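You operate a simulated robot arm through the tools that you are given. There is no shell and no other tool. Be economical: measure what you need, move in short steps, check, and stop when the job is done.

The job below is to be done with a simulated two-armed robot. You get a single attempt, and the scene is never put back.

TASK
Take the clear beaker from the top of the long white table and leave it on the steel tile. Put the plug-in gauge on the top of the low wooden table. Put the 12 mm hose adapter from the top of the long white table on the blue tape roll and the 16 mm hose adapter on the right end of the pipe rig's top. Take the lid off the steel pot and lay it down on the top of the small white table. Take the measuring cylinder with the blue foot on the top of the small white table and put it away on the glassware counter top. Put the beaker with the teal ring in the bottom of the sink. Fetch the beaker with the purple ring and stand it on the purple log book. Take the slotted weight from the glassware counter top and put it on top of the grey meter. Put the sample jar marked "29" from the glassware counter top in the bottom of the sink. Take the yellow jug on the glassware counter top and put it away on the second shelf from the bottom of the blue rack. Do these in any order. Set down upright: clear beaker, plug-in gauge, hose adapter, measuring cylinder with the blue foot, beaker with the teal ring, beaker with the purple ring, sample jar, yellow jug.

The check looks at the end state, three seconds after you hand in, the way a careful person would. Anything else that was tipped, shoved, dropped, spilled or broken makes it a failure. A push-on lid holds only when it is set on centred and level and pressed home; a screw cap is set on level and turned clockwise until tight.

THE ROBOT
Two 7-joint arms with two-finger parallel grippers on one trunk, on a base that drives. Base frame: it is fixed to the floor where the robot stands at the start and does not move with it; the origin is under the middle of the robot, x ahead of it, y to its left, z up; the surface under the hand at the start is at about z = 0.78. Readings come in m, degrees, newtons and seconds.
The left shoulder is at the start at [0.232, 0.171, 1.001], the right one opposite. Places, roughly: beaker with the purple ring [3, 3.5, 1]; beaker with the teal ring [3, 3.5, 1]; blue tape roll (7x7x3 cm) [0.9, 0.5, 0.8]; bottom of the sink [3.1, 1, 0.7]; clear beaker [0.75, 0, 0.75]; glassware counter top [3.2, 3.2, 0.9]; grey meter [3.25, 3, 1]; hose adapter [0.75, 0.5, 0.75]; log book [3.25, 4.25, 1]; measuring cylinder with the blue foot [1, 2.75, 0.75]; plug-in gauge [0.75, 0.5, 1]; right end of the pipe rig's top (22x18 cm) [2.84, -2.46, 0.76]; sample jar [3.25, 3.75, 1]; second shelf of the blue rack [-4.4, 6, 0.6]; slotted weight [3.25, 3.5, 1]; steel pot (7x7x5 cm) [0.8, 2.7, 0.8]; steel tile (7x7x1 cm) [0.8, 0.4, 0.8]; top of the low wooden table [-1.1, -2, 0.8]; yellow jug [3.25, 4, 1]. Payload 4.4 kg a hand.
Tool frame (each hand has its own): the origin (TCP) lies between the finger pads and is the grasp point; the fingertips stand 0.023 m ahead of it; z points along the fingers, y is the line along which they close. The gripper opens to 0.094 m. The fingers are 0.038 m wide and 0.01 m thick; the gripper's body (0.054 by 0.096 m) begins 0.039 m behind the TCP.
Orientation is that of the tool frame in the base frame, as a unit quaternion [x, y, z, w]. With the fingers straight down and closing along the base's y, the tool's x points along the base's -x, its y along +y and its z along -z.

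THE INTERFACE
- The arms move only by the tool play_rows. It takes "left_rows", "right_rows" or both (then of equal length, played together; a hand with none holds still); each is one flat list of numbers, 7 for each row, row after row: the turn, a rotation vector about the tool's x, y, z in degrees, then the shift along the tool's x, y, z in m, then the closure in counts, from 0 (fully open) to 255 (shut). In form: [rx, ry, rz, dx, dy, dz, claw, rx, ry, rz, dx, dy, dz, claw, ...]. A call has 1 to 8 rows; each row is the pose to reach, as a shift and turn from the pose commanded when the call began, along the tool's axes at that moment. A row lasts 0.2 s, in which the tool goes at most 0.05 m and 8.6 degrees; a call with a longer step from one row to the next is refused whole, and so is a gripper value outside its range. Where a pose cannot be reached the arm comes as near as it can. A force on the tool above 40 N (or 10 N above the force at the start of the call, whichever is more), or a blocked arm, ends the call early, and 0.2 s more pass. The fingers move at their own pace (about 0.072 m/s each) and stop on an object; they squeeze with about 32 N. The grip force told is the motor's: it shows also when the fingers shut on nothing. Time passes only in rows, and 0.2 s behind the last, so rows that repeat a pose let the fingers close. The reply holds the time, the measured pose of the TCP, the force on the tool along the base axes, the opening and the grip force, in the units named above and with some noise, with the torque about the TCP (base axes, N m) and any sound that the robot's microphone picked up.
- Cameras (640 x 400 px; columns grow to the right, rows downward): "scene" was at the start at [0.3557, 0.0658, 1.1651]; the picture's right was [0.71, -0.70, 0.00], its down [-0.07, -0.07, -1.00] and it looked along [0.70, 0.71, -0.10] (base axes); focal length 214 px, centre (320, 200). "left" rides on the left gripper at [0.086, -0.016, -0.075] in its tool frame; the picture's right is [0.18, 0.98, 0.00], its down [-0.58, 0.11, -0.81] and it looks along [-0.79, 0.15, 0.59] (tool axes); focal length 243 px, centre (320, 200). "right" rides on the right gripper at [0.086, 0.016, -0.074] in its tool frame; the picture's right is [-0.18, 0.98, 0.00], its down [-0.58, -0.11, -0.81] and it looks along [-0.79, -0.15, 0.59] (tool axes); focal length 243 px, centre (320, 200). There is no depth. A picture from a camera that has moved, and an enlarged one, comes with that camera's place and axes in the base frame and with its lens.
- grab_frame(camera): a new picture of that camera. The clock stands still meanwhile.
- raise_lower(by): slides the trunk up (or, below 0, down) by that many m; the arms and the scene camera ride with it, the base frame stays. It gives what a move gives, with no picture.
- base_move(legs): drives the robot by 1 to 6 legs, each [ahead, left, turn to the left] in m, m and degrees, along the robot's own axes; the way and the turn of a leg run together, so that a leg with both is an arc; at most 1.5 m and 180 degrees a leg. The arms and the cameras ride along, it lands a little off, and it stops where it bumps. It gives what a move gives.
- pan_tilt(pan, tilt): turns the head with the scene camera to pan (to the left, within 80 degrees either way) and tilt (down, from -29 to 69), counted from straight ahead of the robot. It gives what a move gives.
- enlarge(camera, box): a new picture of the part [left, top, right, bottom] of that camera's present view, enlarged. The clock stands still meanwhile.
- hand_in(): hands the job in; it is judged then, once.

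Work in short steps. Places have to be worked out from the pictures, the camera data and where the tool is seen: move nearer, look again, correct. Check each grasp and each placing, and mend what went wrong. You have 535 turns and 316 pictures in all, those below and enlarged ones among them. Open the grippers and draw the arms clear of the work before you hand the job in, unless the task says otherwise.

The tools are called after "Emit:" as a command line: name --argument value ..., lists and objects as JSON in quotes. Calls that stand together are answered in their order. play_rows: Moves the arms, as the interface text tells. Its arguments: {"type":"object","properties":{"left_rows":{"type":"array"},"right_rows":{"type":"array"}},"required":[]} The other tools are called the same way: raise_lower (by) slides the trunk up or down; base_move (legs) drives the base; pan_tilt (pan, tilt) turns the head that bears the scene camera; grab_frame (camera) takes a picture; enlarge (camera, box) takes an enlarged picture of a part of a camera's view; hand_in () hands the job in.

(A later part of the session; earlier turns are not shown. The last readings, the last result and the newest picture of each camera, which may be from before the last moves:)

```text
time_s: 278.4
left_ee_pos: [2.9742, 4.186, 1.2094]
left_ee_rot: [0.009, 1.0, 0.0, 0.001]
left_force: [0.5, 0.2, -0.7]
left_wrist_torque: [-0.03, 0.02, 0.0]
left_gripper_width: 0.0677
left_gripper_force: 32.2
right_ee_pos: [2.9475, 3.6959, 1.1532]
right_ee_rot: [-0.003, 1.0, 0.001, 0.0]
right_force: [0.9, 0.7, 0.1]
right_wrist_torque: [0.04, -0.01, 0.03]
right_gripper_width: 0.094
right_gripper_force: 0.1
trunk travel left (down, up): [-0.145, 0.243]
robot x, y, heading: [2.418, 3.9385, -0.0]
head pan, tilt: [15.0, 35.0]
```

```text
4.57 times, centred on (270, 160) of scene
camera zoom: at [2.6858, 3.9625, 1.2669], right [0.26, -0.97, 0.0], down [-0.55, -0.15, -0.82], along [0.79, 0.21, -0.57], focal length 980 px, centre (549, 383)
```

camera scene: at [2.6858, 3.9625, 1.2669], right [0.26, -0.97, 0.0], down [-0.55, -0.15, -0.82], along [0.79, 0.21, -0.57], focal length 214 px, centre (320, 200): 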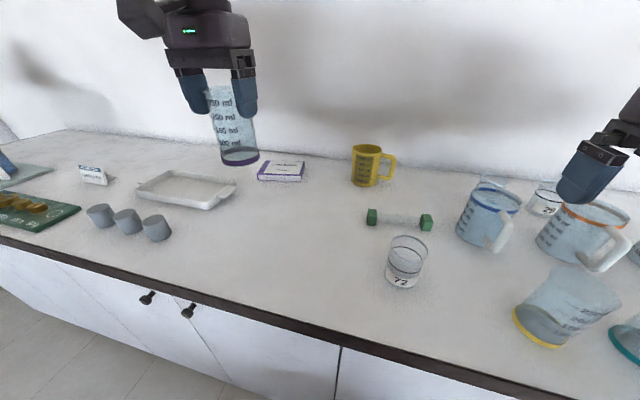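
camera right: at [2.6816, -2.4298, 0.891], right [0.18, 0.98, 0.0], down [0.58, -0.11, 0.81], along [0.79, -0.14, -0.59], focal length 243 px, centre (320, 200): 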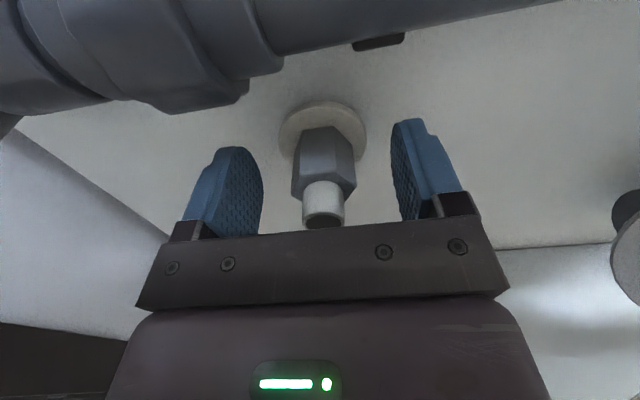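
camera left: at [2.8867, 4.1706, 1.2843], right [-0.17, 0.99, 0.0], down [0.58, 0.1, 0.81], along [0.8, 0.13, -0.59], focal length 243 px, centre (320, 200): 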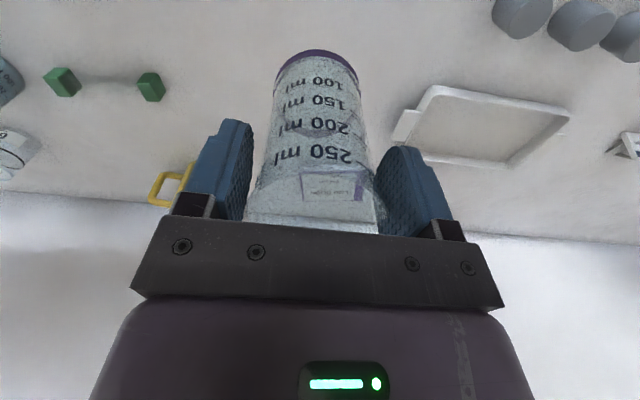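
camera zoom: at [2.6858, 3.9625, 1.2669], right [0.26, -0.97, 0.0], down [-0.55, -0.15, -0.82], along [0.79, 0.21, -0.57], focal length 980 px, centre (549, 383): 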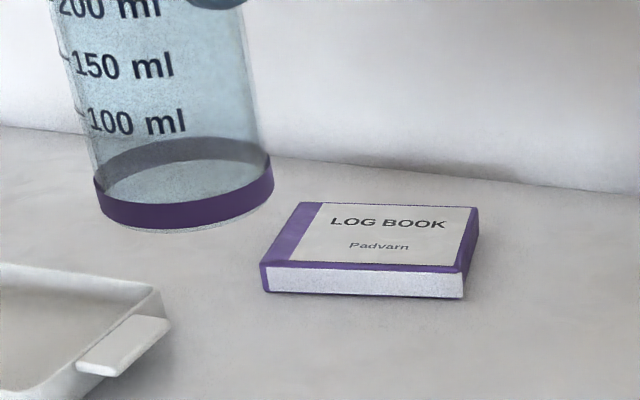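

Log book centre ≈(3.297,4.262), top ≈0.937. I move the base 7 cm closer and bring the beaker over it.

Emit:
base_move --legs '[[0.07, 0, 0]]'

Emit:
play_rows --left_rows '[0, 0, 0, -0.045, 0.013, 0.0, 255, 0, 0, 0, -0.09, 0.026, 0.01, 255, 0, 0, 0, -0.135, 0.04, 0.03, 255, 0, 0, 0, -0.18, 0.054, 0.05, 255, 0, 0, 0, -0.22, 0.068, 0.075, 255, 0, 0, 0, -0.25, 0.075, 0.11, 255, 0, 0, 0, -0.25, 0.075, 0.14, 255]'

Emit:
grab_frame --camera "left"

Emit:
grab_frame --camera "scene"

```text
time_s: 279.4
left_ee_pos: [3.0449, 4.1869, 1.2095]
left_ee_rot: [0.009, 1.0, 0.0, 0.0]
left_force: [-0.5, -0.5, -1.7]
left_wrist_torque: [0.01, 0.03, 0.01]
left_gripper_width: 0.0674
left_gripper_force: 32.0
right_ee_pos: [3.0179, 3.6952, 1.1536]
right_ee_rot: [-0.003, 1.0, 0.002, 0.0]
right_force: [0.7, 0.1, -1.0]
right_wrist_torque: [-0.01, -0.04, -0.04]
right_gripper_width: 0.0939
right_gripper_force: 0.0
trunk travel left (down, up): [-0.145, 0.243]
robot x, y, heading: [2.4886, 3.9373, 0.1]
head pan, tilt: [15.0, 35.0]
```

```text
refused: row 3 steps farther than a row can; nothing moved
```

```text
177 pictures are left
camera left: at [2.9573, 4.1709, 1.2844], right [-0.17, 0.99, 0.0], down [0.58, 0.1, 0.81], along [0.8, 0.13, -0.59], focal length 243 px, centre (320, 200)
```

left: 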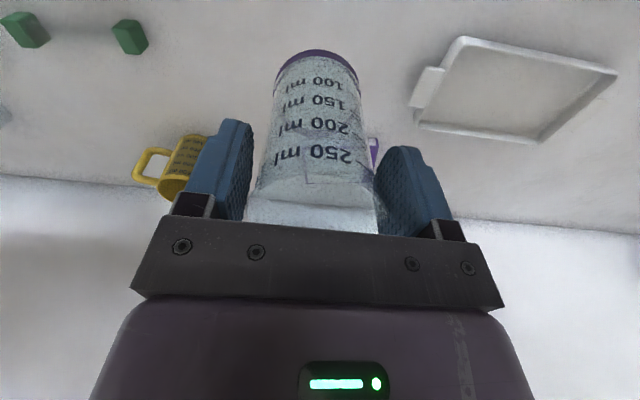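

```text
176 pictures are left
camera scene: at [2.7564, 3.9628, 1.2669], right [0.26, -0.97, 0.0], down [-0.55, -0.15, -0.82], along [0.79, 0.21, -0.57], focal length 214 px, centre (320, 200)
```

scene: 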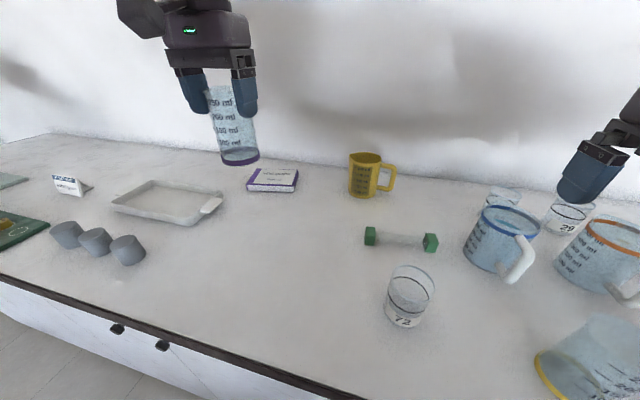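

I resend with shorter steps.

Emit:
play_rows --left_rows '[0, 0, 0, -0.036, 0.0107, 0.02, 255, 0, 0, 0, -0.072, 0.0214, 0.04, 255, 0, 0, 0, -0.108, 0.032, 0.06, 255, 0, 0, 0, -0.144, 0.043, 0.08, 255, 0, 0, 0, -0.18, 0.0535, 0.1, 255, 0, 0, 0, -0.216, 0.064, 0.12, 255, 0, 0, 0, -0.25, 0.075, 0.14, 255]'

Emit:
enlarge --camera "scene" --box '[200, 110, 360, 220]'

Emit:
enlarge --camera "left" --box '[180, 20, 460, 240]'

```text
time_s: 281.0
left_ee_pos: [3.2302, 4.2647, 1.0758]
left_ee_rot: [0.007, 1.0, -0.001, -0.001]
left_force: [0.3, 0.4, -1.2]
left_wrist_torque: [-0.01, 0.05, -0.03]
left_gripper_width: 0.0676
left_gripper_force: 31.9
left hand out of reach, approached as far as the arm can: row 5, 6, 7
right_ee_pos: [3.0208, 3.6986, 1.1522]
right_ee_rot: [-0.003, 1.0, 0.001, -0.002]
right_force: [0.4, 0.0, 0.1]
right_wrist_torque: [-0.04, -0.01, -0.01]
right_gripper_width: 0.0939
right_gripper_force: 0.1
trunk travel left (down, up): [-0.145, 0.243]
robot x, y, heading: [2.4899, 3.939, 0.1]
head pan, tilt: [15.0, 35.0]
```

```text
3.64 times, centred on (280, 165) of scene
camera zoom: at [2.7581, 3.9645, 1.266], right [0.26, -0.96, 0.0], down [-0.55, -0.15, -0.82], along [0.79, 0.21, -0.58], focal length 780 px, centre (466, 327)
```

zoom: 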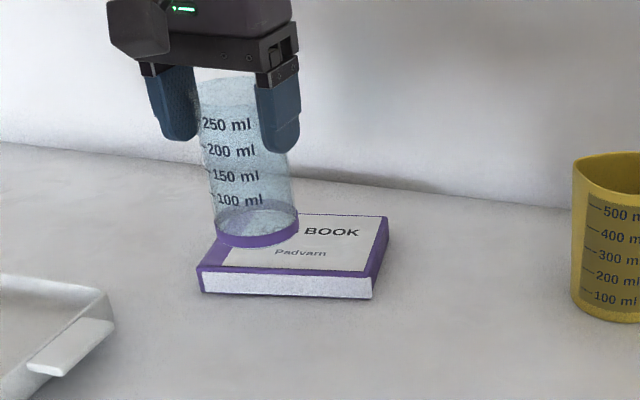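

```text
1.82 times, centred on (320, 130) of left
camera zoom: at [3.1427, 4.2491, 1.1499], right [-0.17, 0.99, 0.0], down [0.58, 0.1, 0.81], along [0.79, 0.14, -0.59], focal length 441 px, centre (320, 327)
```

zoom: 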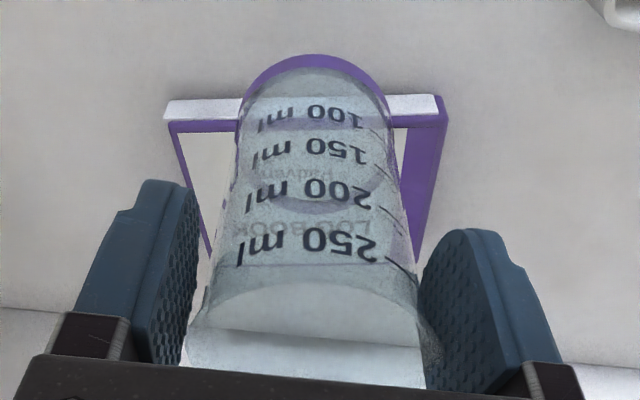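

Reach is short because the raised torso leans back. I raise the hand, then lower the trunk 0.12 to regain reach.

Emit:
play_rows --left_rows '[0, 0, 0, 0.015, 0, -0.045, 255, 0, 0, 0, 0.03, 0, -0.09, 255, 0, 0, 0, 0.04, 0, -0.12, 255]'

Emit:
raise_lower --by -0.12

```text
time_s: 281.8
left_ee_pos: [3.1864, 4.2627, 1.1995]
left_ee_rot: [0.01, 1.0, 0.001, 0.002]
left_force: [-0.4, -0.5, -0.2]
left_wrist_torque: [-0.03, -0.04, 0.02]
left_gripper_width: 0.0674
left_gripper_force: 31.8
right_ee_pos: [3.0176, 3.6966, 1.1542]
right_ee_rot: [-0.002, 1.0, 0.001, 0.001]
right_force: [-0.2, 1.2, -0.1]
right_wrist_torque: [0.02, -0.06, 0.01]
right_gripper_width: 0.094
right_gripper_force: 0.0
trunk travel left (down, up): [-0.145, 0.243]
robot x, y, heading: [2.4893, 3.9362, 0.0]
head pan, tilt: [15.0, 35.0]
```

```text
time_s: 283.3
left_ee_pos: [3.1776, 4.2654, 1.0877]
left_ee_rot: [0.011, 1.0, 0.0, 0.008]
left_force: [-0.1, 0.1, -1.0]
left_wrist_torque: [0.0, 0.01, 0.02]
left_gripper_width: 0.0678
left_gripper_force: 31.5
right_ee_pos: [3.0058, 3.6978, 1.0439]
right_ee_rot: [0.001, 1.0, -0.002, 0.01]
right_force: [-1.1, -0.6, -0.8]
right_wrist_torque: [0.01, -0.03, 0.0]
right_gripper_width: 0.0939
right_gripper_force: 0.1
trunk travel left (down, up): [-0.025, 0.363]
robot x, y, heading: [2.4909, 3.937, -0.1]
head pan, tilt: [15.0, 35.0]
```

Both hands show a small pitch; I check the right hand (low over the mugs) and the head view.

Emit:
grab_frame --camera "right"

Emit:
grab_frame --camera "scene"

```text
173 pictures are left
camera right: at [2.9196, 3.7134, 1.117], right [0.19, 0.98, 0.0], down [0.57, -0.11, 0.82], along [0.8, -0.15, -0.58], focal length 243 px, centre (320, 200)
```

right: 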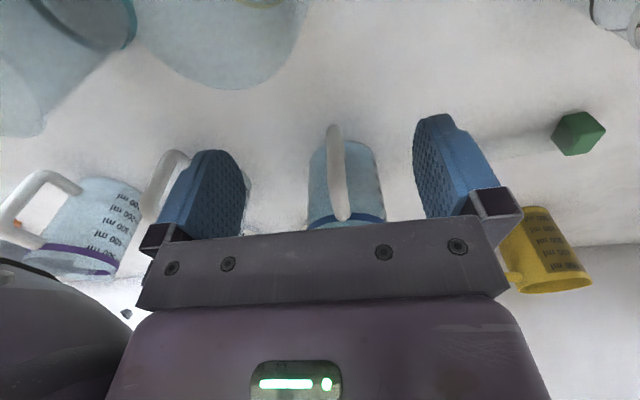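

```text
172 pictures are left
camera scene: at [2.8536, 3.9665, 1.1234], right [0.26, -0.97, 0.01], down [-0.55, -0.15, -0.82], along [0.8, 0.21, -0.57], focal length 214 px, centre (320, 200)
```

scene: 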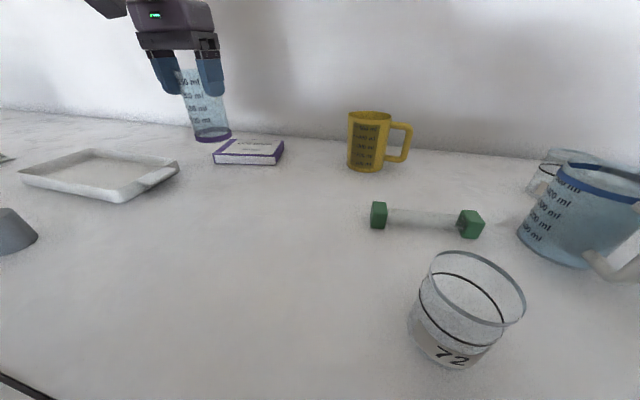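

The torso seems to be touching the counter edge; I raise the trunk 4 cm to relieve it.

Emit:
raise_lower --by 0.05

```text
time_s: 284.2
left_ee_pos: [3.1925, 4.2621, 1.1223]
left_ee_rot: [0.008, 1.0, 0.001, -0.002]
left_force: [0.8, 0.4, -1.5]
left_wrist_torque: [-0.03, 0.09, 0.02]
left_gripper_width: 0.0678
left_gripper_force: 32.2
right_ee_pos: [3.0225, 3.6958, 1.0787]
right_ee_rot: [-0.002, 1.0, 0.0, -0.005]
right_force: [1.1, -0.2, -0.2]
right_wrist_torque: [-0.02, 0.05, 0.01]
right_gripper_width: 0.0939
right_gripper_force: 0.0
trunk travel left (down, up): [-0.075, 0.313]
robot x, y, heading: [2.4917, 3.9382, 0.3]
head pan, tilt: [15.0, 35.0]
```

Free again. I extend toward the book centre at z≈1.06.

Emit:
play_rows --left_rows '[0, 0, 0, -0.035, 0, 0.02, 255, 0, 0, 0, -0.07, 0, 0.04, 255, 0, 0, 0, -0.105, 0, 0.06, 255]'

Emit:
enlarge --camera "scene" --box '[160, 80, 320, 190]'

Emit:
enlarge --camera "left" --box '[180, 20, 460, 240]'

```text
time_s: 285.0
left_ee_pos: [3.2962, 4.2621, 1.0642]
left_ee_rot: [0.008, 1.0, 0.002, -0.002]
left_force: [1.4, 0.2, -0.7]
left_wrist_torque: [-0.03, 0.03, 0.01]
left_gripper_width: 0.0679
left_gripper_force: 32.5
right_ee_pos: [3.0201, 3.6966, 1.0816]
right_ee_rot: [-0.002, 1.0, 0.001, -0.001]
right_force: [0.0, 0.8, -0.9]
right_wrist_torque: [0.02, 0.03, -0.02]
right_gripper_width: 0.0941
right_gripper_force: 0.1
trunk travel left (down, up): [-0.075, 0.313]
robot x, y, heading: [2.4877, 3.9425, 0.3]
head pan, tilt: [15.0, 35.0]
```

```text
3.64 times, centred on (240, 135) of scene
camera zoom: at [2.8281, 3.9637, 1.1786], right [0.26, -0.96, 0.0], down [-0.55, -0.15, -0.82], along [0.79, 0.21, -0.57], focal length 780 px, centre (611, 436)
```

zoom: 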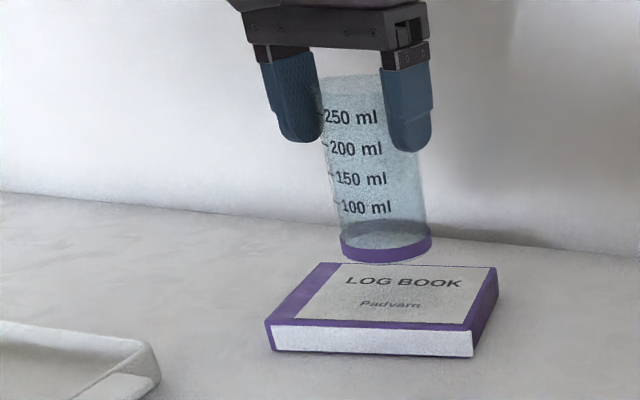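

```text
1.82 times, centred on (320, 130) of left
camera zoom: at [3.2091, 4.2459, 1.1388], right [-0.17, 0.99, 0.0], down [0.59, 0.1, 0.81], along [0.79, 0.14, -0.59], focal length 441 px, centre (320, 327)
```

zoom: 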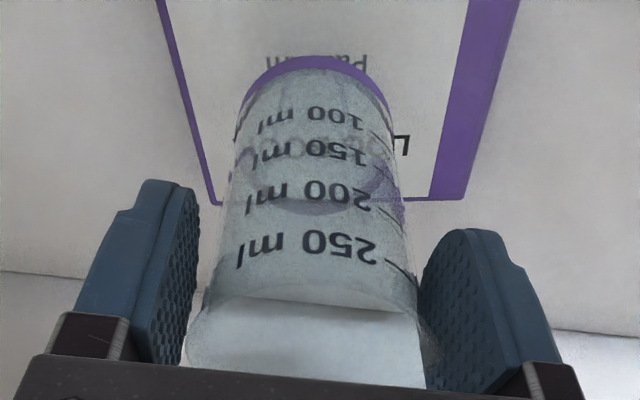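

Well centred over the book. I lower to contact.

Emit:
play_rows --left_rows '[0, 0, 0, -0.003, 0.001, 0.015, 255, 0, 0, 0, -0.003, 0.001, 0.03, 255, 0, 0, 0, -0.003, 0.001, 0.036, 255, 0, 0, 0, -0.003, 0.001, 0.04, 255, 0, 0, 0, -0.003, 0.001, 0.043, 255]'

```text
time_s: 286.2
left_ee_pos: [3.2969, 4.2612, 1.0264]
left_ee_rot: [0.008, 1.0, 0.001, 0.002]
left_force: [0.6, 0.7, 5.2]
left_wrist_torque: [-0.06, -0.08, 0.01]
left_gripper_width: 0.0676
left_gripper_force: 31.9
right_ee_pos: [3.0165, 3.6955, 1.0844]
right_ee_rot: [-0.003, 1.0, 0.001, 0.001]
right_force: [0.4, 0.8, -0.4]
right_wrist_torque: [-0.02, -0.02, -0.03]
right_gripper_width: 0.0941
right_gripper_force: 0.2
trunk travel left (down, up): [-0.075, 0.313]
robot x, y, heading: [2.4918, 3.9389, 0.1]
head pan, tilt: [15.0, 35.0]
```

Light contact (5 N). I open gradually and rise straight up.

Emit:
play_rows --left_rows '[0, 0, 0, 0, 0, -0.0005, 255, 0, 0, 0, 0, 0, -0.001, 68, 0, 0, 0, 0, 0, -0.001, 55, 0, 0, 0, 0, 0, -0.001, 30, 0, 0, 0, 0, 0, -0.001, 0, 0, 0, 0, 0, 0, -0.03, 0, 0, 0, 0, 0, 0, -0.075, 0, 0, 0, 0, 0.03, 0, -0.11, 0]'

Emit:
grab_frame --camera "scene"

```text
time_s: 288.0
left_ee_pos: [3.2637, 4.2618, 1.14]
left_ee_rot: [0.01, 1.0, 0.002, 0.003]
left_force: [-0.2, -0.1, 0.0]
left_wrist_torque: [-0.01, 0.01, -0.02]
left_gripper_width: 0.0939
left_gripper_force: 0.0
left hand out of reach, approached as far as the arm can: row 7
right_ee_pos: [3.0157, 3.6959, 1.0861]
right_ee_rot: [-0.001, 1.0, 0.001, 0.003]
right_force: [-1.3, 0.0, 1.4]
right_wrist_torque: [0.05, -0.05, 0.02]
right_gripper_width: 0.0939
right_gripper_force: 0.1
trunk travel left (down, up): [-0.075, 0.313]
robot x, y, heading: [2.4882, 3.9394, 0.1]
head pan, tilt: [15.0, 35.0]
```

```text
169 pictures are left
camera scene: at [2.823, 3.9626, 1.1814], right [0.26, -0.97, 0.0], down [-0.55, -0.15, -0.82], along [0.79, 0.21, -0.57], focal length 214 px, centre (320, 200)
```

scene: 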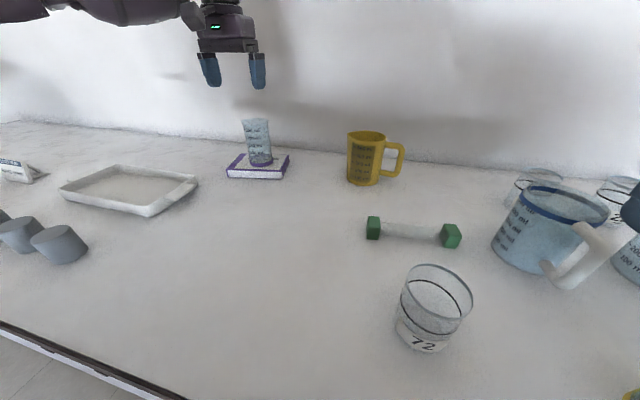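

Purple beaker stands on the log book. I tuck both hands up and then move to look at the slotted weight and jar 29 from the right wrist camera.

Emit:
play_rows --left_rows '[0, 0, 0, 0.045, 0, -0.01, 0, 0, 0, 0, 0.09, 0, -0.02, 0, 0, 0, 0, 0.135, 0, -0.03, 0, 0, 0, 0, 0.18, 0, -0.04, 0, 0, 0, 0, 0.225, 0, -0.05, 0, 0, 0, 0, 0.27, 0, -0.06, 0, 0, 0, 0, 0.31, 0, -0.06, 0]' --right_rows '[0, 0, 0, 0, 0, -0.03, 0, 0, 0, 0, 0.0, 0, -0.06, 0, 0, 0, 0, 0.02, 0, -0.09, 0, 0, 0, 0, 0.05, 0, -0.1, 0, 0, 0, 0, 0.07, 0, -0.1, 0, 0, 0, 0, 0.08, 0, -0.1, 0, 0, 0, 0, 0.08, 0, -0.1, 0]'

Emit:
base_move --legs '[[0, -0.24, 0]]'

Emit:
grab_frame --camera "right"

Emit:
pan_tilt --pan -20 --tilt 40

Emit:
grab_frame --camera "scene"

```text
time_s: 289.6
left_ee_pos: [2.9577, 4.2669, 1.1934]
left_ee_rot: [0.01, 1.0, 0.001, 0.002]
left_force: [-0.4, -0.5, 1.0]
left_wrist_torque: [0.01, -0.03, 0.02]
left_gripper_width: 0.0938
left_gripper_force: 0.1
right_ee_pos: [2.9373, 3.6937, 1.1836]
right_ee_rot: [-0.003, 1.0, 0.002, 0.0]
right_force: [-0.3, -0.3, -0.1]
right_wrist_torque: [-0.01, -0.03, 0.04]
right_gripper_width: 0.094
right_gripper_force: 0.0
trunk travel left (down, up): [-0.075, 0.313]
robot x, y, heading: [2.4883, 3.9409, 0.2]
head pan, tilt: [15.0, 35.0]
```

```text
time_s: 292.3
left_ee_pos: [2.9588, 4.0254, 1.1942]
left_ee_rot: [0.009, 1.0, 0.002, 0.0]
left_force: [-0.4, 0.1, 0.0]
left_wrist_torque: [0.0, -0.03, -0.01]
left_gripper_width: 0.0941
left_gripper_force: 0.0
right_ee_pos: [2.9376, 3.4532, 1.1825]
right_ee_rot: [-0.001, 1.0, 0.002, 0.0]
right_force: [-1.1, -0.4, 0.3]
right_wrist_torque: [0.01, -0.02, 0.03]
right_gripper_width: 0.0942
right_gripper_force: 0.1
trunk travel left (down, up): [-0.075, 0.313]
robot x, y, heading: [2.4894, 3.698, 0.2]
head pan, tilt: [15.0, 35.0]
```

```text
168 pictures are left
camera right: at [2.8523, 3.4691, 1.258], right [0.18, 0.98, 0.0], down [0.58, -0.11, 0.81], along [0.79, -0.14, -0.59], focal length 243 px, centre (320, 200)
```

right: 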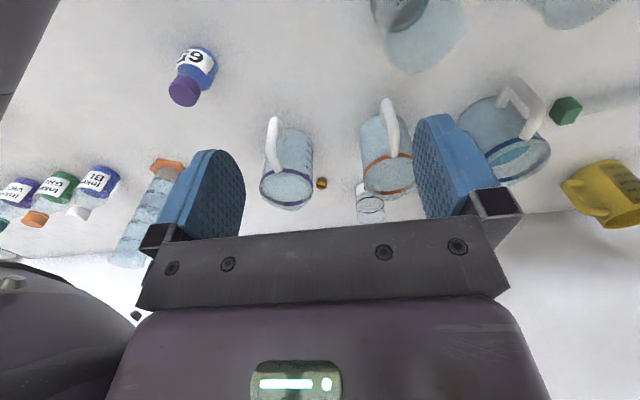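

```text
time_s: 293.3
left_ee_pos: [2.9586, 4.0249, 1.1931]
left_ee_rot: [0.01, 1.0, 0.0, 0.001]
left_force: [-0.1, -0.4, 0.3]
left_wrist_torque: [0.01, 0.03, 0.0]
left_gripper_width: 0.0938
left_gripper_force: 0.2
right_ee_pos: [2.9374, 3.4531, 1.1826]
right_ee_rot: [-0.002, 1.0, 0.003, 0.001]
right_force: [-0.6, 0.4, 1.1]
right_wrist_torque: [0.02, 0.02, -0.04]
right_gripper_width: 0.0941
right_gripper_force: 0.1
trunk travel left (down, up): [-0.075, 0.313]
robot x, y, heading: [2.4941, 3.6965, 0.1]
head pan, tilt: [-20.0, 40.0]
```

```text
167 pictures are left
camera scene: at [2.8216, 3.6708, 1.1723], right [-0.34, -0.94, 0.0], down [-0.6, 0.22, -0.77], along [0.72, -0.26, -0.64], focal length 214 px, centre (320, 200)
```

scene: 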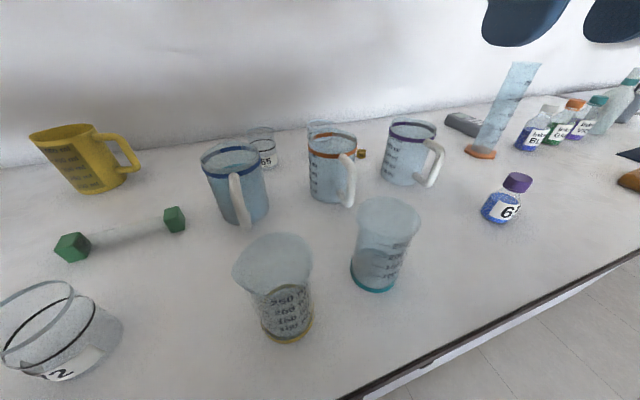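

I zoom in on the weight to see its shape.

Emit:
enlarge --camera "right" --box '[240, 120, 420, 230]'

Emit:
enlarge --camera "scene" --box '[320, 90, 500, 200]'

```text
3.56 times, centred on (330, 175) of right
camera zoom: at [2.8523, 3.4694, 1.258], right [0.18, 0.98, 0.0], down [0.58, -0.11, 0.81], along [0.79, -0.14, -0.59], focal length 863 px, centre (284, 289)
```

zoom: 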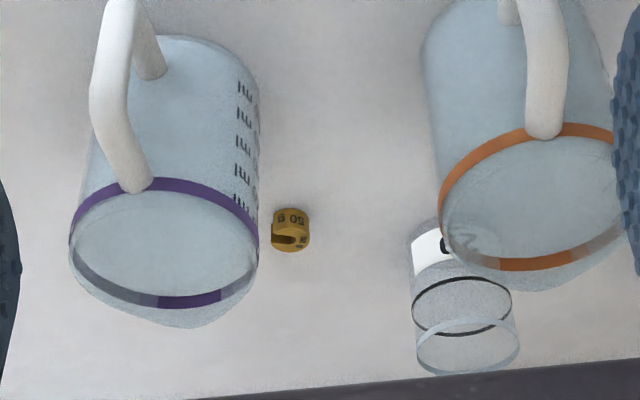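

```text
3.56 times, centred on (410, 145) of scene
camera zoom: at [2.8216, 3.6708, 1.1723], right [-0.34, -0.94, 0.0], down [-0.6, 0.22, -0.77], along [0.72, -0.26, -0.64], focal length 763 px, centre (0, 396)
```

zoom: 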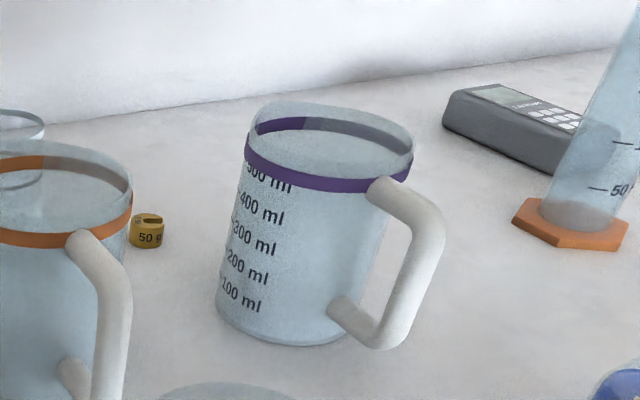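

The weight is a 2.2 cm brass cylinder at ≈(3.242,3.404), and the meter lies flat. I move the right hand above it with 15° yaw (keeping the camera between the mugs) and partly closed fingers.

Emit:
play_rows --right_rows '[0, 0, 2.1, -0.0436, -0.007, 0.0075, 60, 0, 0, 4.3, -0.087, -0.014, 0.015, 100, 0, 0, 6.4, -0.131, -0.021, 0.0225, 120, 0, 0, 8.6, -0.174, -0.028, 0.03, 120, 0, 0, 10.7, -0.218, -0.035, 0.0375, 120, 0, 0, 12.9, -0.262, -0.042, 0.045, 120, 0, 0, 15, -0.305, -0.049, 0.0525, 120]'

Emit:
grab_frame --camera "right"

Emit:
grab_frame --camera "scene"

```text
time_s: 294.9
left_ee_pos: [2.9591, 4.0251, 1.1943]
left_ee_rot: [0.01, 1.0, 0.001, 0.0]
left_force: [-0.3, 0.7, -0.1]
left_wrist_torque: [0.01, 0.01, -0.02]
left_gripper_width: 0.0942
left_gripper_force: 0.0
right_ee_pos: [3.2447, 3.4066, 1.1297]
right_ee_rot: [0.129, 0.992, 0.001, -0.001]
right_force: [-0.3, 0.2, -0.9]
right_wrist_torque: [0.02, 0.03, -0.01]
right_gripper_width: 0.0498
right_gripper_force: 0.1
trunk travel left (down, up): [-0.075, 0.313]
robot x, y, heading: [2.4898, 3.7021, -0.1]
head pan, tilt: [-20.0, 40.0]
```

```text
164 pictures are left
camera right: at [3.1669, 3.4431, 1.2035], right [0.43, 0.9, 0.0], down [0.54, -0.26, 0.8], along [0.73, -0.35, -0.59], focal length 243 px, centre (320, 200)
```

right: 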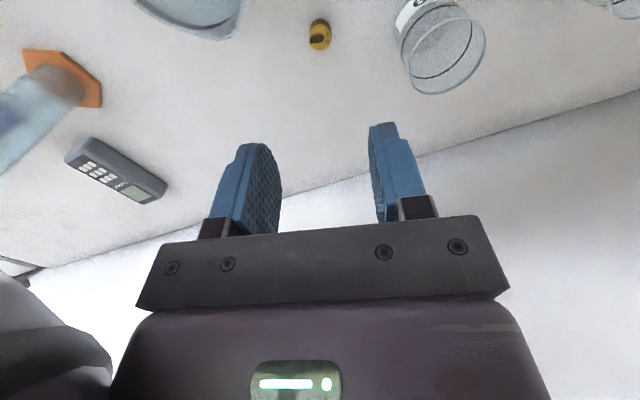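

```text
163 pictures are left
camera scene: at [2.8226, 3.6709, 1.1717], right [-0.34, -0.94, 0.0], down [-0.61, 0.22, -0.77], along [0.72, -0.26, -0.64], focal length 214 px, centre (320, 200)
```

scene: 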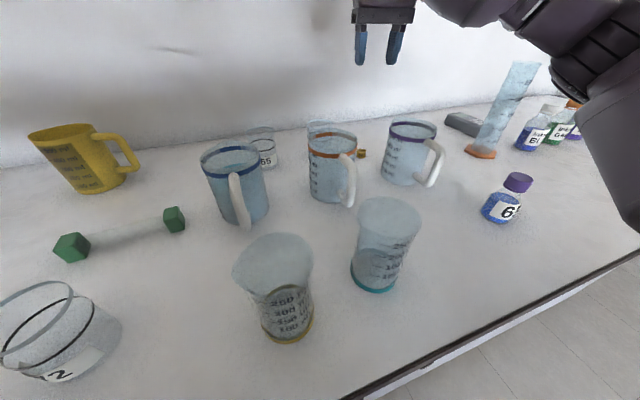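

I descend partway and recheck alignment.

Emit:
play_rows --right_rows '[0, 0, 0, -0.007, -0.003, 0.045, 120, 0, 0, 0, -0.007, -0.003, 0.09, 120, 0, 0, 0, -0.007, -0.003, 0.13, 120]'

Emit:
grab_frame --camera "right"

```text
time_s: 295.7
left_ee_pos: [2.9594, 4.0239, 1.1941]
left_ee_rot: [0.009, 1.0, 0.001, -0.001]
left_force: [-0.3, -0.5, -0.7]
left_wrist_torque: [0.02, 0.02, 0.02]
left_gripper_width: 0.094
left_gripper_force: 0.1
right_ee_pos: [3.2499, 3.4014, 0.9993]
right_ee_rot: [0.128, 0.992, 0.002, -0.001]
right_force: [-0.2, -0.6, 0.2]
right_wrist_torque: [-0.02, 0.03, 0.01]
right_gripper_width: 0.0498
right_gripper_force: 0.0
trunk travel left (down, up): [-0.075, 0.313]
robot x, y, heading: [2.4881, 3.698, 0.3]
head pan, tilt: [-20.0, 40.0]
```

```text
162 pictures are left
camera right: at [3.1717, 3.4385, 1.0741], right [0.43, 0.9, 0.0], down [0.53, -0.26, 0.81], along [0.73, -0.34, -0.59], focal length 243 px, centre (320, 200)
```

right: 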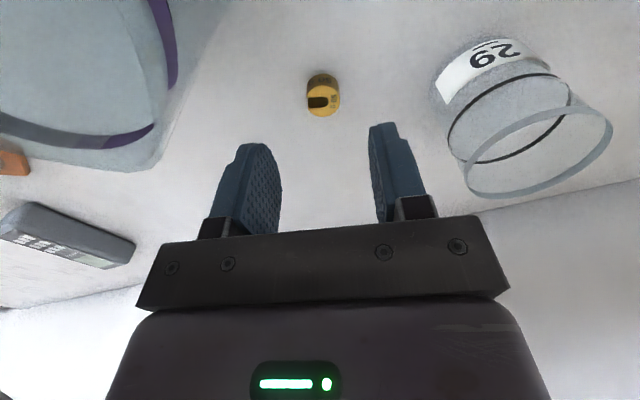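

Aligned. Descend to z≈0.943 and close.

Emit:
play_rows --right_rows '[0, 0, 0, 0.001, 0.003, 0.03, 120, 0, 0, 0, 0.001, 0.003, 0.056, 120, 0, 0, 0, 0.001, 0.003, 0.056, 255, 0, 0, 0, 0.001, 0.003, 0.056, 255, 0, 0, 0, 0.001, 0.003, 0.056, 255, 0, 0, 0, 0.001, 0.003, 0.02, 255, 0, 0, 0, 0.001, 0.003, -0.02, 255]'

Emit:
grab_frame --camera "right"

```text
time_s: 297.3
left_ee_pos: [2.9583, 4.0255, 1.1945]
left_ee_rot: [0.01, 1.0, 0.001, 0.001]
left_force: [1.3, -0.4, 0.4]
left_wrist_torque: [-0.03, -0.01, -0.03]
left_gripper_width: 0.0939
left_gripper_force: 0.0
right_ee_pos: [3.2485, 3.4062, 1.0229]
right_ee_rot: [0.129, 0.992, 0.002, 0.001]
right_force: [-0.7, 1.1, 0.1]
right_wrist_torque: [0.01, 0.0, 0.0]
right_gripper_width: 0.0
right_gripper_force: 32.2
trunk travel left (down, up): [-0.075, 0.313]
robot x, y, heading: [2.4861, 3.6989, 0.2]
head pan, tilt: [-20.0, 40.0]
```

```text
161 pictures are left
camera right: at [3.1698, 3.4427, 1.097], right [0.43, 0.9, 0.0], down [0.53, -0.26, 0.81], along [0.73, -0.34, -0.59], focal length 243 px, centre (320, 200)
```

right: 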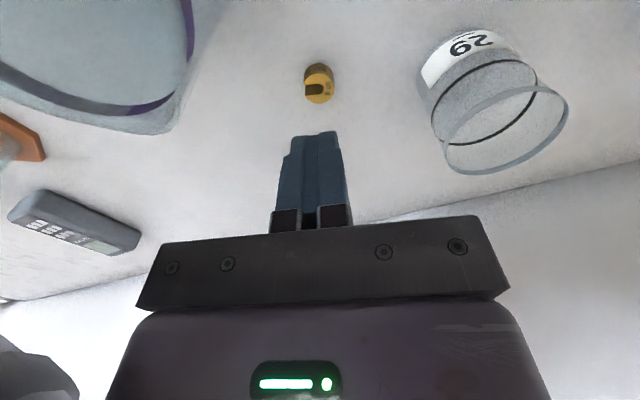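

Missed – the fingers closed above it; the counter is lower than assumed. I reopen, re-aim (x +7 mm) and go lower with force checks.

Emit:
play_rows --right_rows '[0, 0, 0, -0.008, -0.0015, 0.0, 120, 0, 0, 0, -0.008, -0.0015, 0.03, 120, 0, 0, 0, -0.008, -0.0015, 0.06, 120, 0, 0, 0, -0.008, -0.0015, 0.08, 120, 0, 0, 0, -0.008, -0.0015, 0.088, 120, 0, 0, 0, -0.008, -0.0015, 0.093, 120, 0, 0, 0, -0.008, -0.0015, 0.097, 120]'

Emit:
grab_frame --camera "right"

```text
time_s: 298.9
left_ee_pos: [2.9511, 4.0281, 1.1998]
left_ee_rot: [0.009, 1.0, -0.001, 0.007]
left_force: [-0.3, -0.9, -0.4]
left_wrist_torque: [0.02, -0.01, -0.01]
left_gripper_width: 0.0941
left_gripper_force: 0.0
right_ee_pos: [3.2551, 3.4039, 0.9454]
right_ee_rot: [0.129, 0.992, 0.006, 0.016]
right_force: [-0.3, -0.4, 0.1]
right_wrist_torque: [0.02, 0.04, 0.03]
right_gripper_width: 0.0498
right_gripper_force: 0.1
trunk travel left (down, up): [-0.075, 0.313]
robot x, y, heading: [2.4923, 3.7008, 0.1]
head pan, tilt: [-20.0, 40.0]
```

```text
160 pictures are left
camera right: at [3.1739, 3.441, 1.0175], right [0.43, 0.9, 0.02], down [0.51, -0.26, 0.82], along [0.75, -0.34, -0.57], focal length 243 px, centre (320, 200)
```

right: 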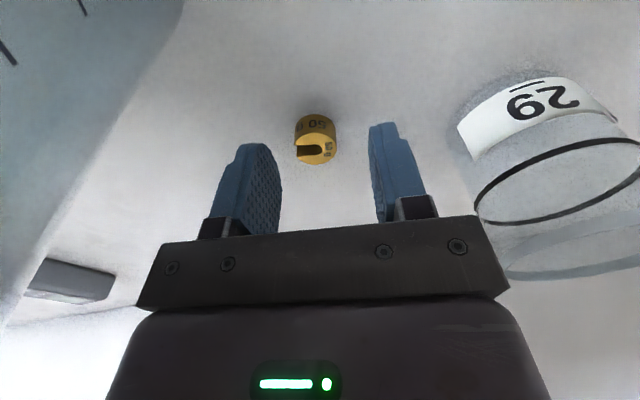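

The body is being pushed (tool force ≈0) – likely the right elbow/forearm is resting on something. I look right away.

Emit:
pan_tilt --pan -45 --tilt 40

Emit:
grab_frame --camera "scene"

```text
time_s: 299.8
left_ee_pos: [2.9502, 4.0287, 1.1974]
left_ee_rot: [0.009, 1.0, -0.001, 0.005]
left_force: [-0.2, 0.2, -0.6]
left_wrist_torque: [-0.02, -0.01, 0.02]
left_gripper_width: 0.0942
left_gripper_force: 0.0
right_ee_pos: [3.2534, 3.4033, 0.9445]
right_ee_rot: [0.13, 0.991, 0.006, 0.016]
right_force: [-0.4, -0.1, 0.1]
right_wrist_torque: [0.02, -0.01, 0.01]
right_gripper_width: 0.0498
right_gripper_force: 0.0
trunk travel left (down, up): [-0.075, 0.313]
robot x, y, heading: [2.4922, 3.6981, 0.1]
head pan, tilt: [-45.0, 40.0]
```

```text
159 pictures are left
camera scene: at [2.7941, 3.6428, 1.1753], right [-0.71, -0.71, 0.0], down [-0.45, 0.45, -0.77], along [0.55, -0.54, -0.64], focal length 214 px, centre (320, 200)
```

scene: 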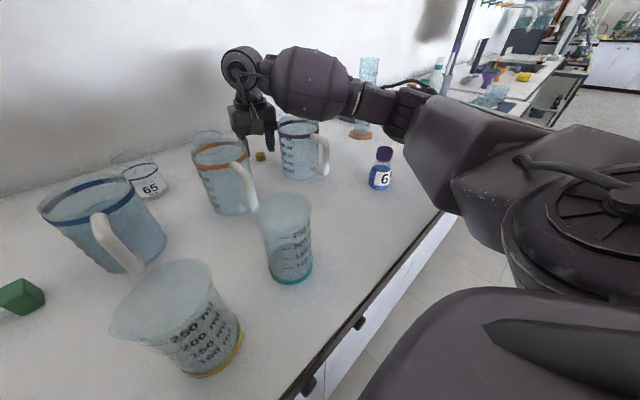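

The elbow is resting near the counter edge. I lift the hand, raise the trunk 8 cm, and step 4 cm closer.

Emit:
play_rows --right_rows '[0, 0, 0, 0, 0, -0.045, 120, 0, 1.8, 0, 0, 0, -0.09, 120, 0, 1.8, 0, 0.03, 0, -0.13, 120]'

Emit:
raise_lower --by 0.08

Emit:
base_move --legs '[[0.04, 0, 0]]'

```text
time_s: 300.6
left_ee_pos: [2.9577, 4.0271, 1.1927]
left_ee_rot: [0.009, 1.0, 0.0, 0.001]
left_force: [-0.3, 0.1, 0.7]
left_wrist_torque: [0.03, 0.0, 0.02]
left_gripper_width: 0.0941
left_gripper_force: 0.1
right_ee_pos: [3.227, 3.409, 1.0524]
right_ee_rot: [0.128, 0.992, 0.003, -0.017]
right_force: [-0.2, -0.9, 1.3]
right_wrist_torque: [-0.04, -0.01, 0.0]
right_gripper_width: 0.0496
right_gripper_force: 0.1
trunk travel left (down, up): [-0.075, 0.313]
robot x, y, heading: [2.4904, 3.6998, 0.2]
head pan, tilt: [-45.0, 40.0]
```

```text
time_s: 301.8
left_ee_pos: [2.9622, 4.0254, 1.2725]
left_ee_rot: [0.009, 1.0, 0.001, -0.001]
left_force: [0.2, 0.2, -1.1]
left_wrist_torque: [-0.02, 0.02, 0.02]
left_gripper_width: 0.0939
left_gripper_force: 0.0
right_ee_pos: [3.2284, 3.4091, 1.1303]
right_ee_rot: [0.129, 0.991, 0.003, -0.018]
right_force: [-0.1, 0.7, -1.3]
right_wrist_torque: [0.04, 0.01, 0.01]
right_gripper_width: 0.0496
right_gripper_force: 0.0
trunk travel left (down, up): [-0.155, 0.233]
robot x, y, heading: [2.4889, 3.7, 0.2]
head pan, tilt: [-45.0, 40.0]
```

```text
time_s: 302.7
left_ee_pos: [2.9976, 4.025, 1.2751]
left_ee_rot: [0.01, 1.0, 0.001, 0.002]
left_force: [0.3, 0.7, 0.0]
left_wrist_torque: [0.01, 0.01, 0.01]
left_gripper_width: 0.094
left_gripper_force: 0.0
right_ee_pos: [3.2669, 3.4093, 1.1338]
right_ee_rot: [0.129, 0.992, 0.004, -0.016]
right_force: [-0.4, -0.2, -0.6]
right_wrist_torque: [-0.02, -0.02, 0.03]
right_gripper_width: 0.0497
right_gripper_force: 0.0
trunk travel left (down, up): [-0.155, 0.233]
robot x, y, heading: [2.5297, 3.6981, -0.2]
head pan, tilt: [-45.0, 40.0]
```

Now I level the hand, align and descend again to z≈0.985.

Emit:
play_rows --right_rows '[0, -1.9, 0, 0.009, -0.0096, 0.04, 120, 0, -1.9, 0, 0.009, -0.0096, 0.08, 120, 0, -1.9, 0, 0.009, -0.0096, 0.12, 120, 0, -1.9, 0, 0.009, -0.0096, 0.149, 120]'

Emit:
grab_frame --camera "right"

```text
time_s: 303.7
left_ee_pos: [2.9979, 4.0248, 1.2747]
left_ee_rot: [0.009, 1.0, 0.0, 0.001]
left_force: [0.1, 0.0, -0.1]
left_wrist_torque: [0.01, 0.01, -0.01]
left_gripper_width: 0.0938
left_gripper_force: 0.1
right_ee_pos: [3.2505, 3.4047, 0.9832]
right_ee_rot: [0.129, 0.992, 0.002, 0.001]
right_force: [-0.5, 0.3, 0.4]
right_wrist_torque: [0.01, 0.0, 0.01]
right_gripper_width: 0.0498
right_gripper_force: 0.0
trunk travel left (down, up): [-0.155, 0.233]
robot x, y, heading: [2.5291, 3.6998, 0.1]
head pan, tilt: [-45.0, 40.0]
```

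```text
158 pictures are left
camera right: at [3.1718, 3.4408, 1.0589], right [0.43, 0.9, 0.0], down [0.53, -0.26, 0.81], along [0.73, -0.34, -0.59], focal length 243 px, centre (320, 200)
```

right: 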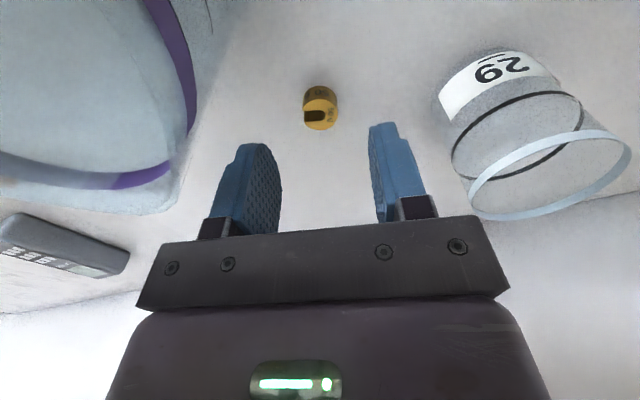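

Aligned. I descend gently to z≈0.925 with force feedback.

Emit:
play_rows --right_rows '[0, 0, 0, -0.003, 0, 0.025, 120, 0, 0, 0, -0.003, 0, 0.042, 120, 0, 0, 0, -0.003, 0, 0.05, 120, 0, 0, 0, -0.003, 0, 0.055, 120, 0, 0, 0, -0.003, 0, 0.058, 120]'

```text
time_s: 304.9
left_ee_pos: [2.9991, 4.0258, 1.2735]
left_ee_rot: [0.01, 1.0, 0.001, 0.001]
left_force: [-0.3, -0.3, -0.6]
left_wrist_torque: [0.02, -0.01, 0.0]
left_gripper_width: 0.094
left_gripper_force: 0.1
right_ee_pos: [3.2532, 3.4034, 0.9275]
right_ee_rot: [0.128, 0.992, 0.001, 0.001]
right_force: [0.1, -0.4, 0.2]
right_wrist_torque: [0.02, -0.02, 0.0]
right_gripper_width: 0.0498
right_gripper_force: 0.0
trunk travel left (down, up): [-0.155, 0.233]
robot x, y, heading: [2.531, 3.7008, 0.0]
head pan, tilt: [-45.0, 40.0]
```

No contact; the counter is at ≈0.90. Close and lift a little.

Emit:
play_rows --right_rows '[0, 0, 0, 0, 0, 0, 255, 0, 0, 0, 0, 0, 0, 255, 0, 0, 0, 0, 0, 0, 255, 0, 0, 0, 0, 0, -0.03, 255, 0, 0, 0, 0, 0, -0.075, 255]'

Emit:
grab_frame --camera "right"

```text
time_s: 306.1
left_ee_pos: [2.9966, 4.0258, 1.2749]
left_ee_rot: [0.01, 1.0, 0.001, 0.001]
left_force: [0.4, -1.2, -0.1]
left_wrist_torque: [0.0, -0.03, -0.01]
left_gripper_width: 0.094
left_gripper_force: 0.0
right_ee_pos: [3.2521, 3.4039, 1.0037]
right_ee_rot: [0.129, 0.992, 0.002, 0.001]
right_force: [-0.1, -0.2, 0.2]
right_wrist_torque: [-0.01, 0.0, -0.01]
right_gripper_width: 0.0229
right_gripper_force: 31.4
trunk travel left (down, up): [-0.155, 0.233]
robot x, y, heading: [2.5303, 3.7002, 0.1]
head pan, tilt: [-45.0, 40.0]
```

```text
157 pictures are left
camera right: at [3.1741, 3.4409, 1.0785], right [0.43, 0.9, 0.0], down [0.53, -0.26, 0.81], along [0.73, -0.34, -0.59], focal length 243 px, centre (320, 200)
```

right: 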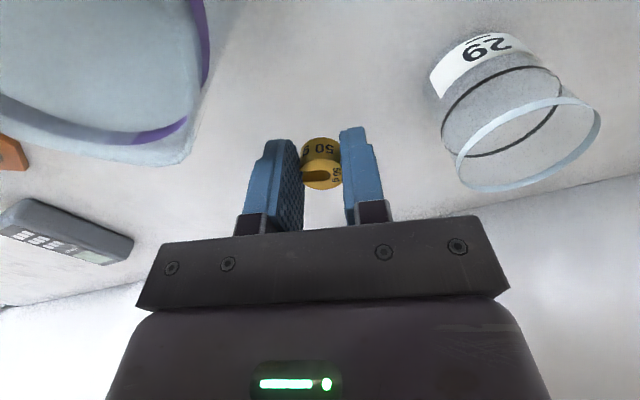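

Got the weight (bottom ≈27.5 mm below TCP). The meter sits just behind the orange-foot cylinder (top ≈1.10), so I lift well clear, retract, and shift the base right to y≈3.19.

Emit:
play_rows --right_rows '[0, 0, 0, 0, 0, -0.048, 255, 0, 0, 0, 0, 0, -0.096, 255, 0, 0, 0, 0.03, -0.008, -0.13, 255, 0, 0, 0, 0.075, -0.02, -0.145, 255, 0, 0, 0, 0.12, -0.032, -0.16, 255, 0, 0, 0, 0.165, -0.044, -0.17, 255, 0, 0, 0, 0.21, -0.056, -0.18, 255, 0, 0, 0, 0.24, -0.064, -0.18, 255]'

Emit:
base_move --legs '[[0, -0.5, 0]]'

Emit:
pan_tilt --pan -10 --tilt 30

Emit:
grab_frame --camera "scene"

Emit:
grab_frame --camera "right"

```text
time_s: 307.9
left_ee_pos: [2.9963, 4.0244, 1.2744]
left_ee_rot: [0.01, 1.0, 0.002, 0.001]
left_force: [0.3, -0.8, 0.6]
left_wrist_torque: [0.02, -0.01, -0.03]
left_gripper_width: 0.0941
left_gripper_force: 0.0
right_ee_pos: [3.0034, 3.401, 1.1817]
right_ee_rot: [0.129, 0.992, 0.002, 0.001]
right_force: [0.9, -0.1, -0.9]
right_wrist_torque: [0.03, 0.0, -0.02]
right_gripper_width: 0.0228
right_gripper_force: 32.0
trunk travel left (down, up): [-0.155, 0.233]
robot x, y, heading: [2.5275, 3.7013, -0.0]
head pan, tilt: [-45.0, 40.0]
```

```text
time_s: 312.8
left_ee_pos: [2.9979, 3.5196, 1.2738]
left_ee_rot: [0.012, 1.0, 0.002, 0.001]
left_force: [-0.1, 0.1, 0.5]
left_wrist_torque: [0.02, 0.0, -0.02]
left_gripper_width: 0.0944
left_gripper_force: 0.1
right_ee_pos: [3.0031, 2.8953, 1.182]
right_ee_rot: [0.132, 0.991, 0.001, 0.001]
right_force: [0.7, 0.1, -1.1]
right_wrist_torque: [-0.03, -0.03, -0.01]
right_gripper_width: 0.0231
right_gripper_force: 32.1
trunk travel left (down, up): [-0.155, 0.233]
robot x, y, heading: [2.5309, 3.1935, -0.3]
head pan, tilt: [-45.0, 40.0]
```

```text
time_s: 313.8
left_ee_pos: [2.9985, 3.5201, 1.2747]
left_ee_rot: [0.012, 1.0, 0.001, 0.001]
left_force: [0.5, -1.1, -0.2]
left_wrist_torque: [-0.01, -0.05, 0.0]
left_gripper_width: 0.094
left_gripper_force: 0.1
right_ee_pos: [3.0025, 2.896, 1.1829]
right_ee_rot: [0.132, 0.991, 0.002, 0.001]
right_force: [0.1, 0.0, -0.8]
right_wrist_torque: [0.01, -0.01, -0.02]
right_gripper_width: 0.0226
right_gripper_force: 32.1
trunk travel left (down, up): [-0.155, 0.233]
robot x, y, heading: [2.5272, 3.1943, -0.6]
head pan, tilt: [-10.0, 30.0]
```

```text
156 pictures are left
camera scene: at [2.7891, 3.1791, 1.2865], right [-0.18, -0.98, 0.0], down [-0.49, 0.09, -0.87], along [0.85, -0.15, -0.5], focal length 214 px, centre (320, 200)
```

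scene: 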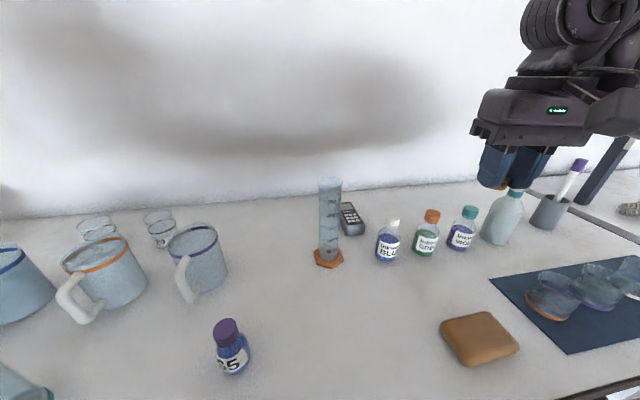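

```text
155 pictures are left
camera right: at [2.9242, 2.9334, 1.2567], right [0.43, 0.9, 0.0], down [0.53, -0.26, 0.81], along [0.73, -0.35, -0.59], focal length 243 px, centre (320, 200)
```

right: 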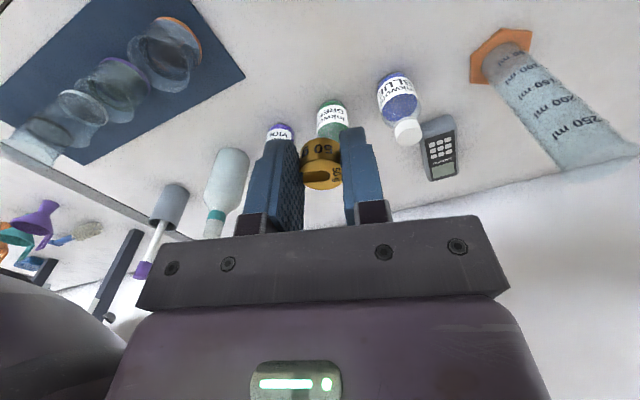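

Meter centre ≈(3.284,3.000) from two views. I bring the weight above it (yaw back to neutral).

Emit:
play_rows --right_rows '[0, 0, -2.1, -0.0357, 0.0251, 0.006, 255, 0, 0, -4.3, -0.0714, 0.0502, 0.012, 255, 0, 0, -6.4, -0.107, 0.0753, 0.02, 255, 0, 0, -8.6, -0.143, 0.1, 0.03, 255, 0, 0, -10.7, -0.179, 0.1255, 0.045, 255, 0, 0, -12.9, -0.2145, 0.15, 0.06, 255, 0, 0, -15, -0.25, 0.1757, 0.08, 255]'

Emit:
grab_frame --camera "right"

Emit:
grab_frame --camera "scene"

```text
time_s: 315.4
left_ee_pos: [3.0003, 3.52, 1.2736]
left_ee_rot: [0.012, 1.0, 0.001, 0.0]
left_force: [-0.4, 0.3, -0.2]
left_wrist_torque: [-0.01, 0.05, 0.01]
left_gripper_width: 0.094
left_gripper_force: 0.0
right_ee_pos: [3.2923, 3.0018, 1.103]
right_ee_rot: [0.0, 1.0, 0.001, 0.002]
right_force: [0.0, -0.1, -0.8]
right_wrist_torque: [-0.02, 0.02, -0.03]
right_gripper_width: 0.0228
right_gripper_force: 32.1
trunk travel left (down, up): [-0.155, 0.233]
robot x, y, heading: [2.5323, 3.1973, -0.3]
head pan, tilt: [-10.0, 30.0]
```

```text
154 pictures are left
camera right: at [3.2067, 3.0168, 1.1769], right [0.18, 0.98, 0.0], down [0.58, -0.11, 0.81], along [0.79, -0.15, -0.59], focal length 243 px, centre (320, 200)
```

right: 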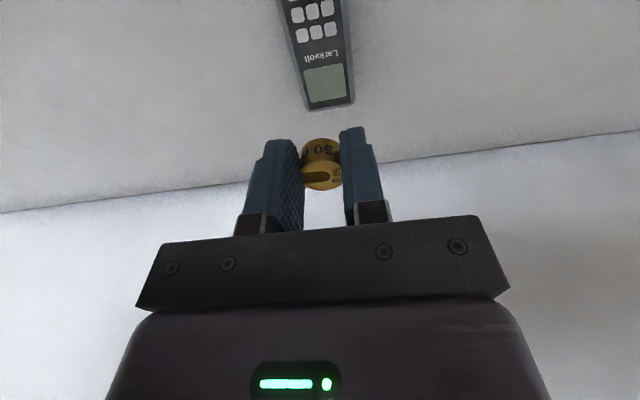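

```text
153 pictures are left
camera scene: at [2.7903, 3.1799, 1.2861], right [-0.18, -0.98, 0.0], down [-0.49, 0.09, -0.87], along [0.85, -0.15, -0.5], focal length 214 px, centre (320, 200)
```

scene: 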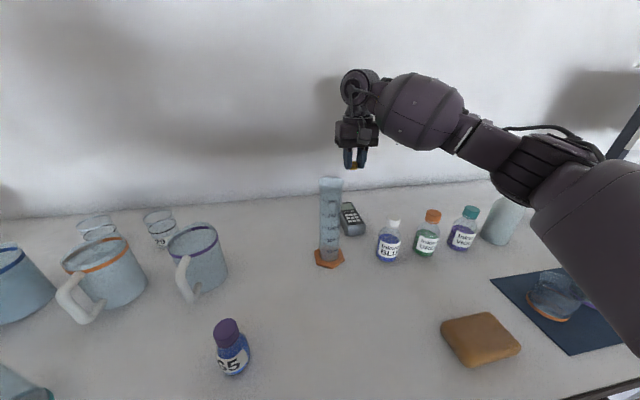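

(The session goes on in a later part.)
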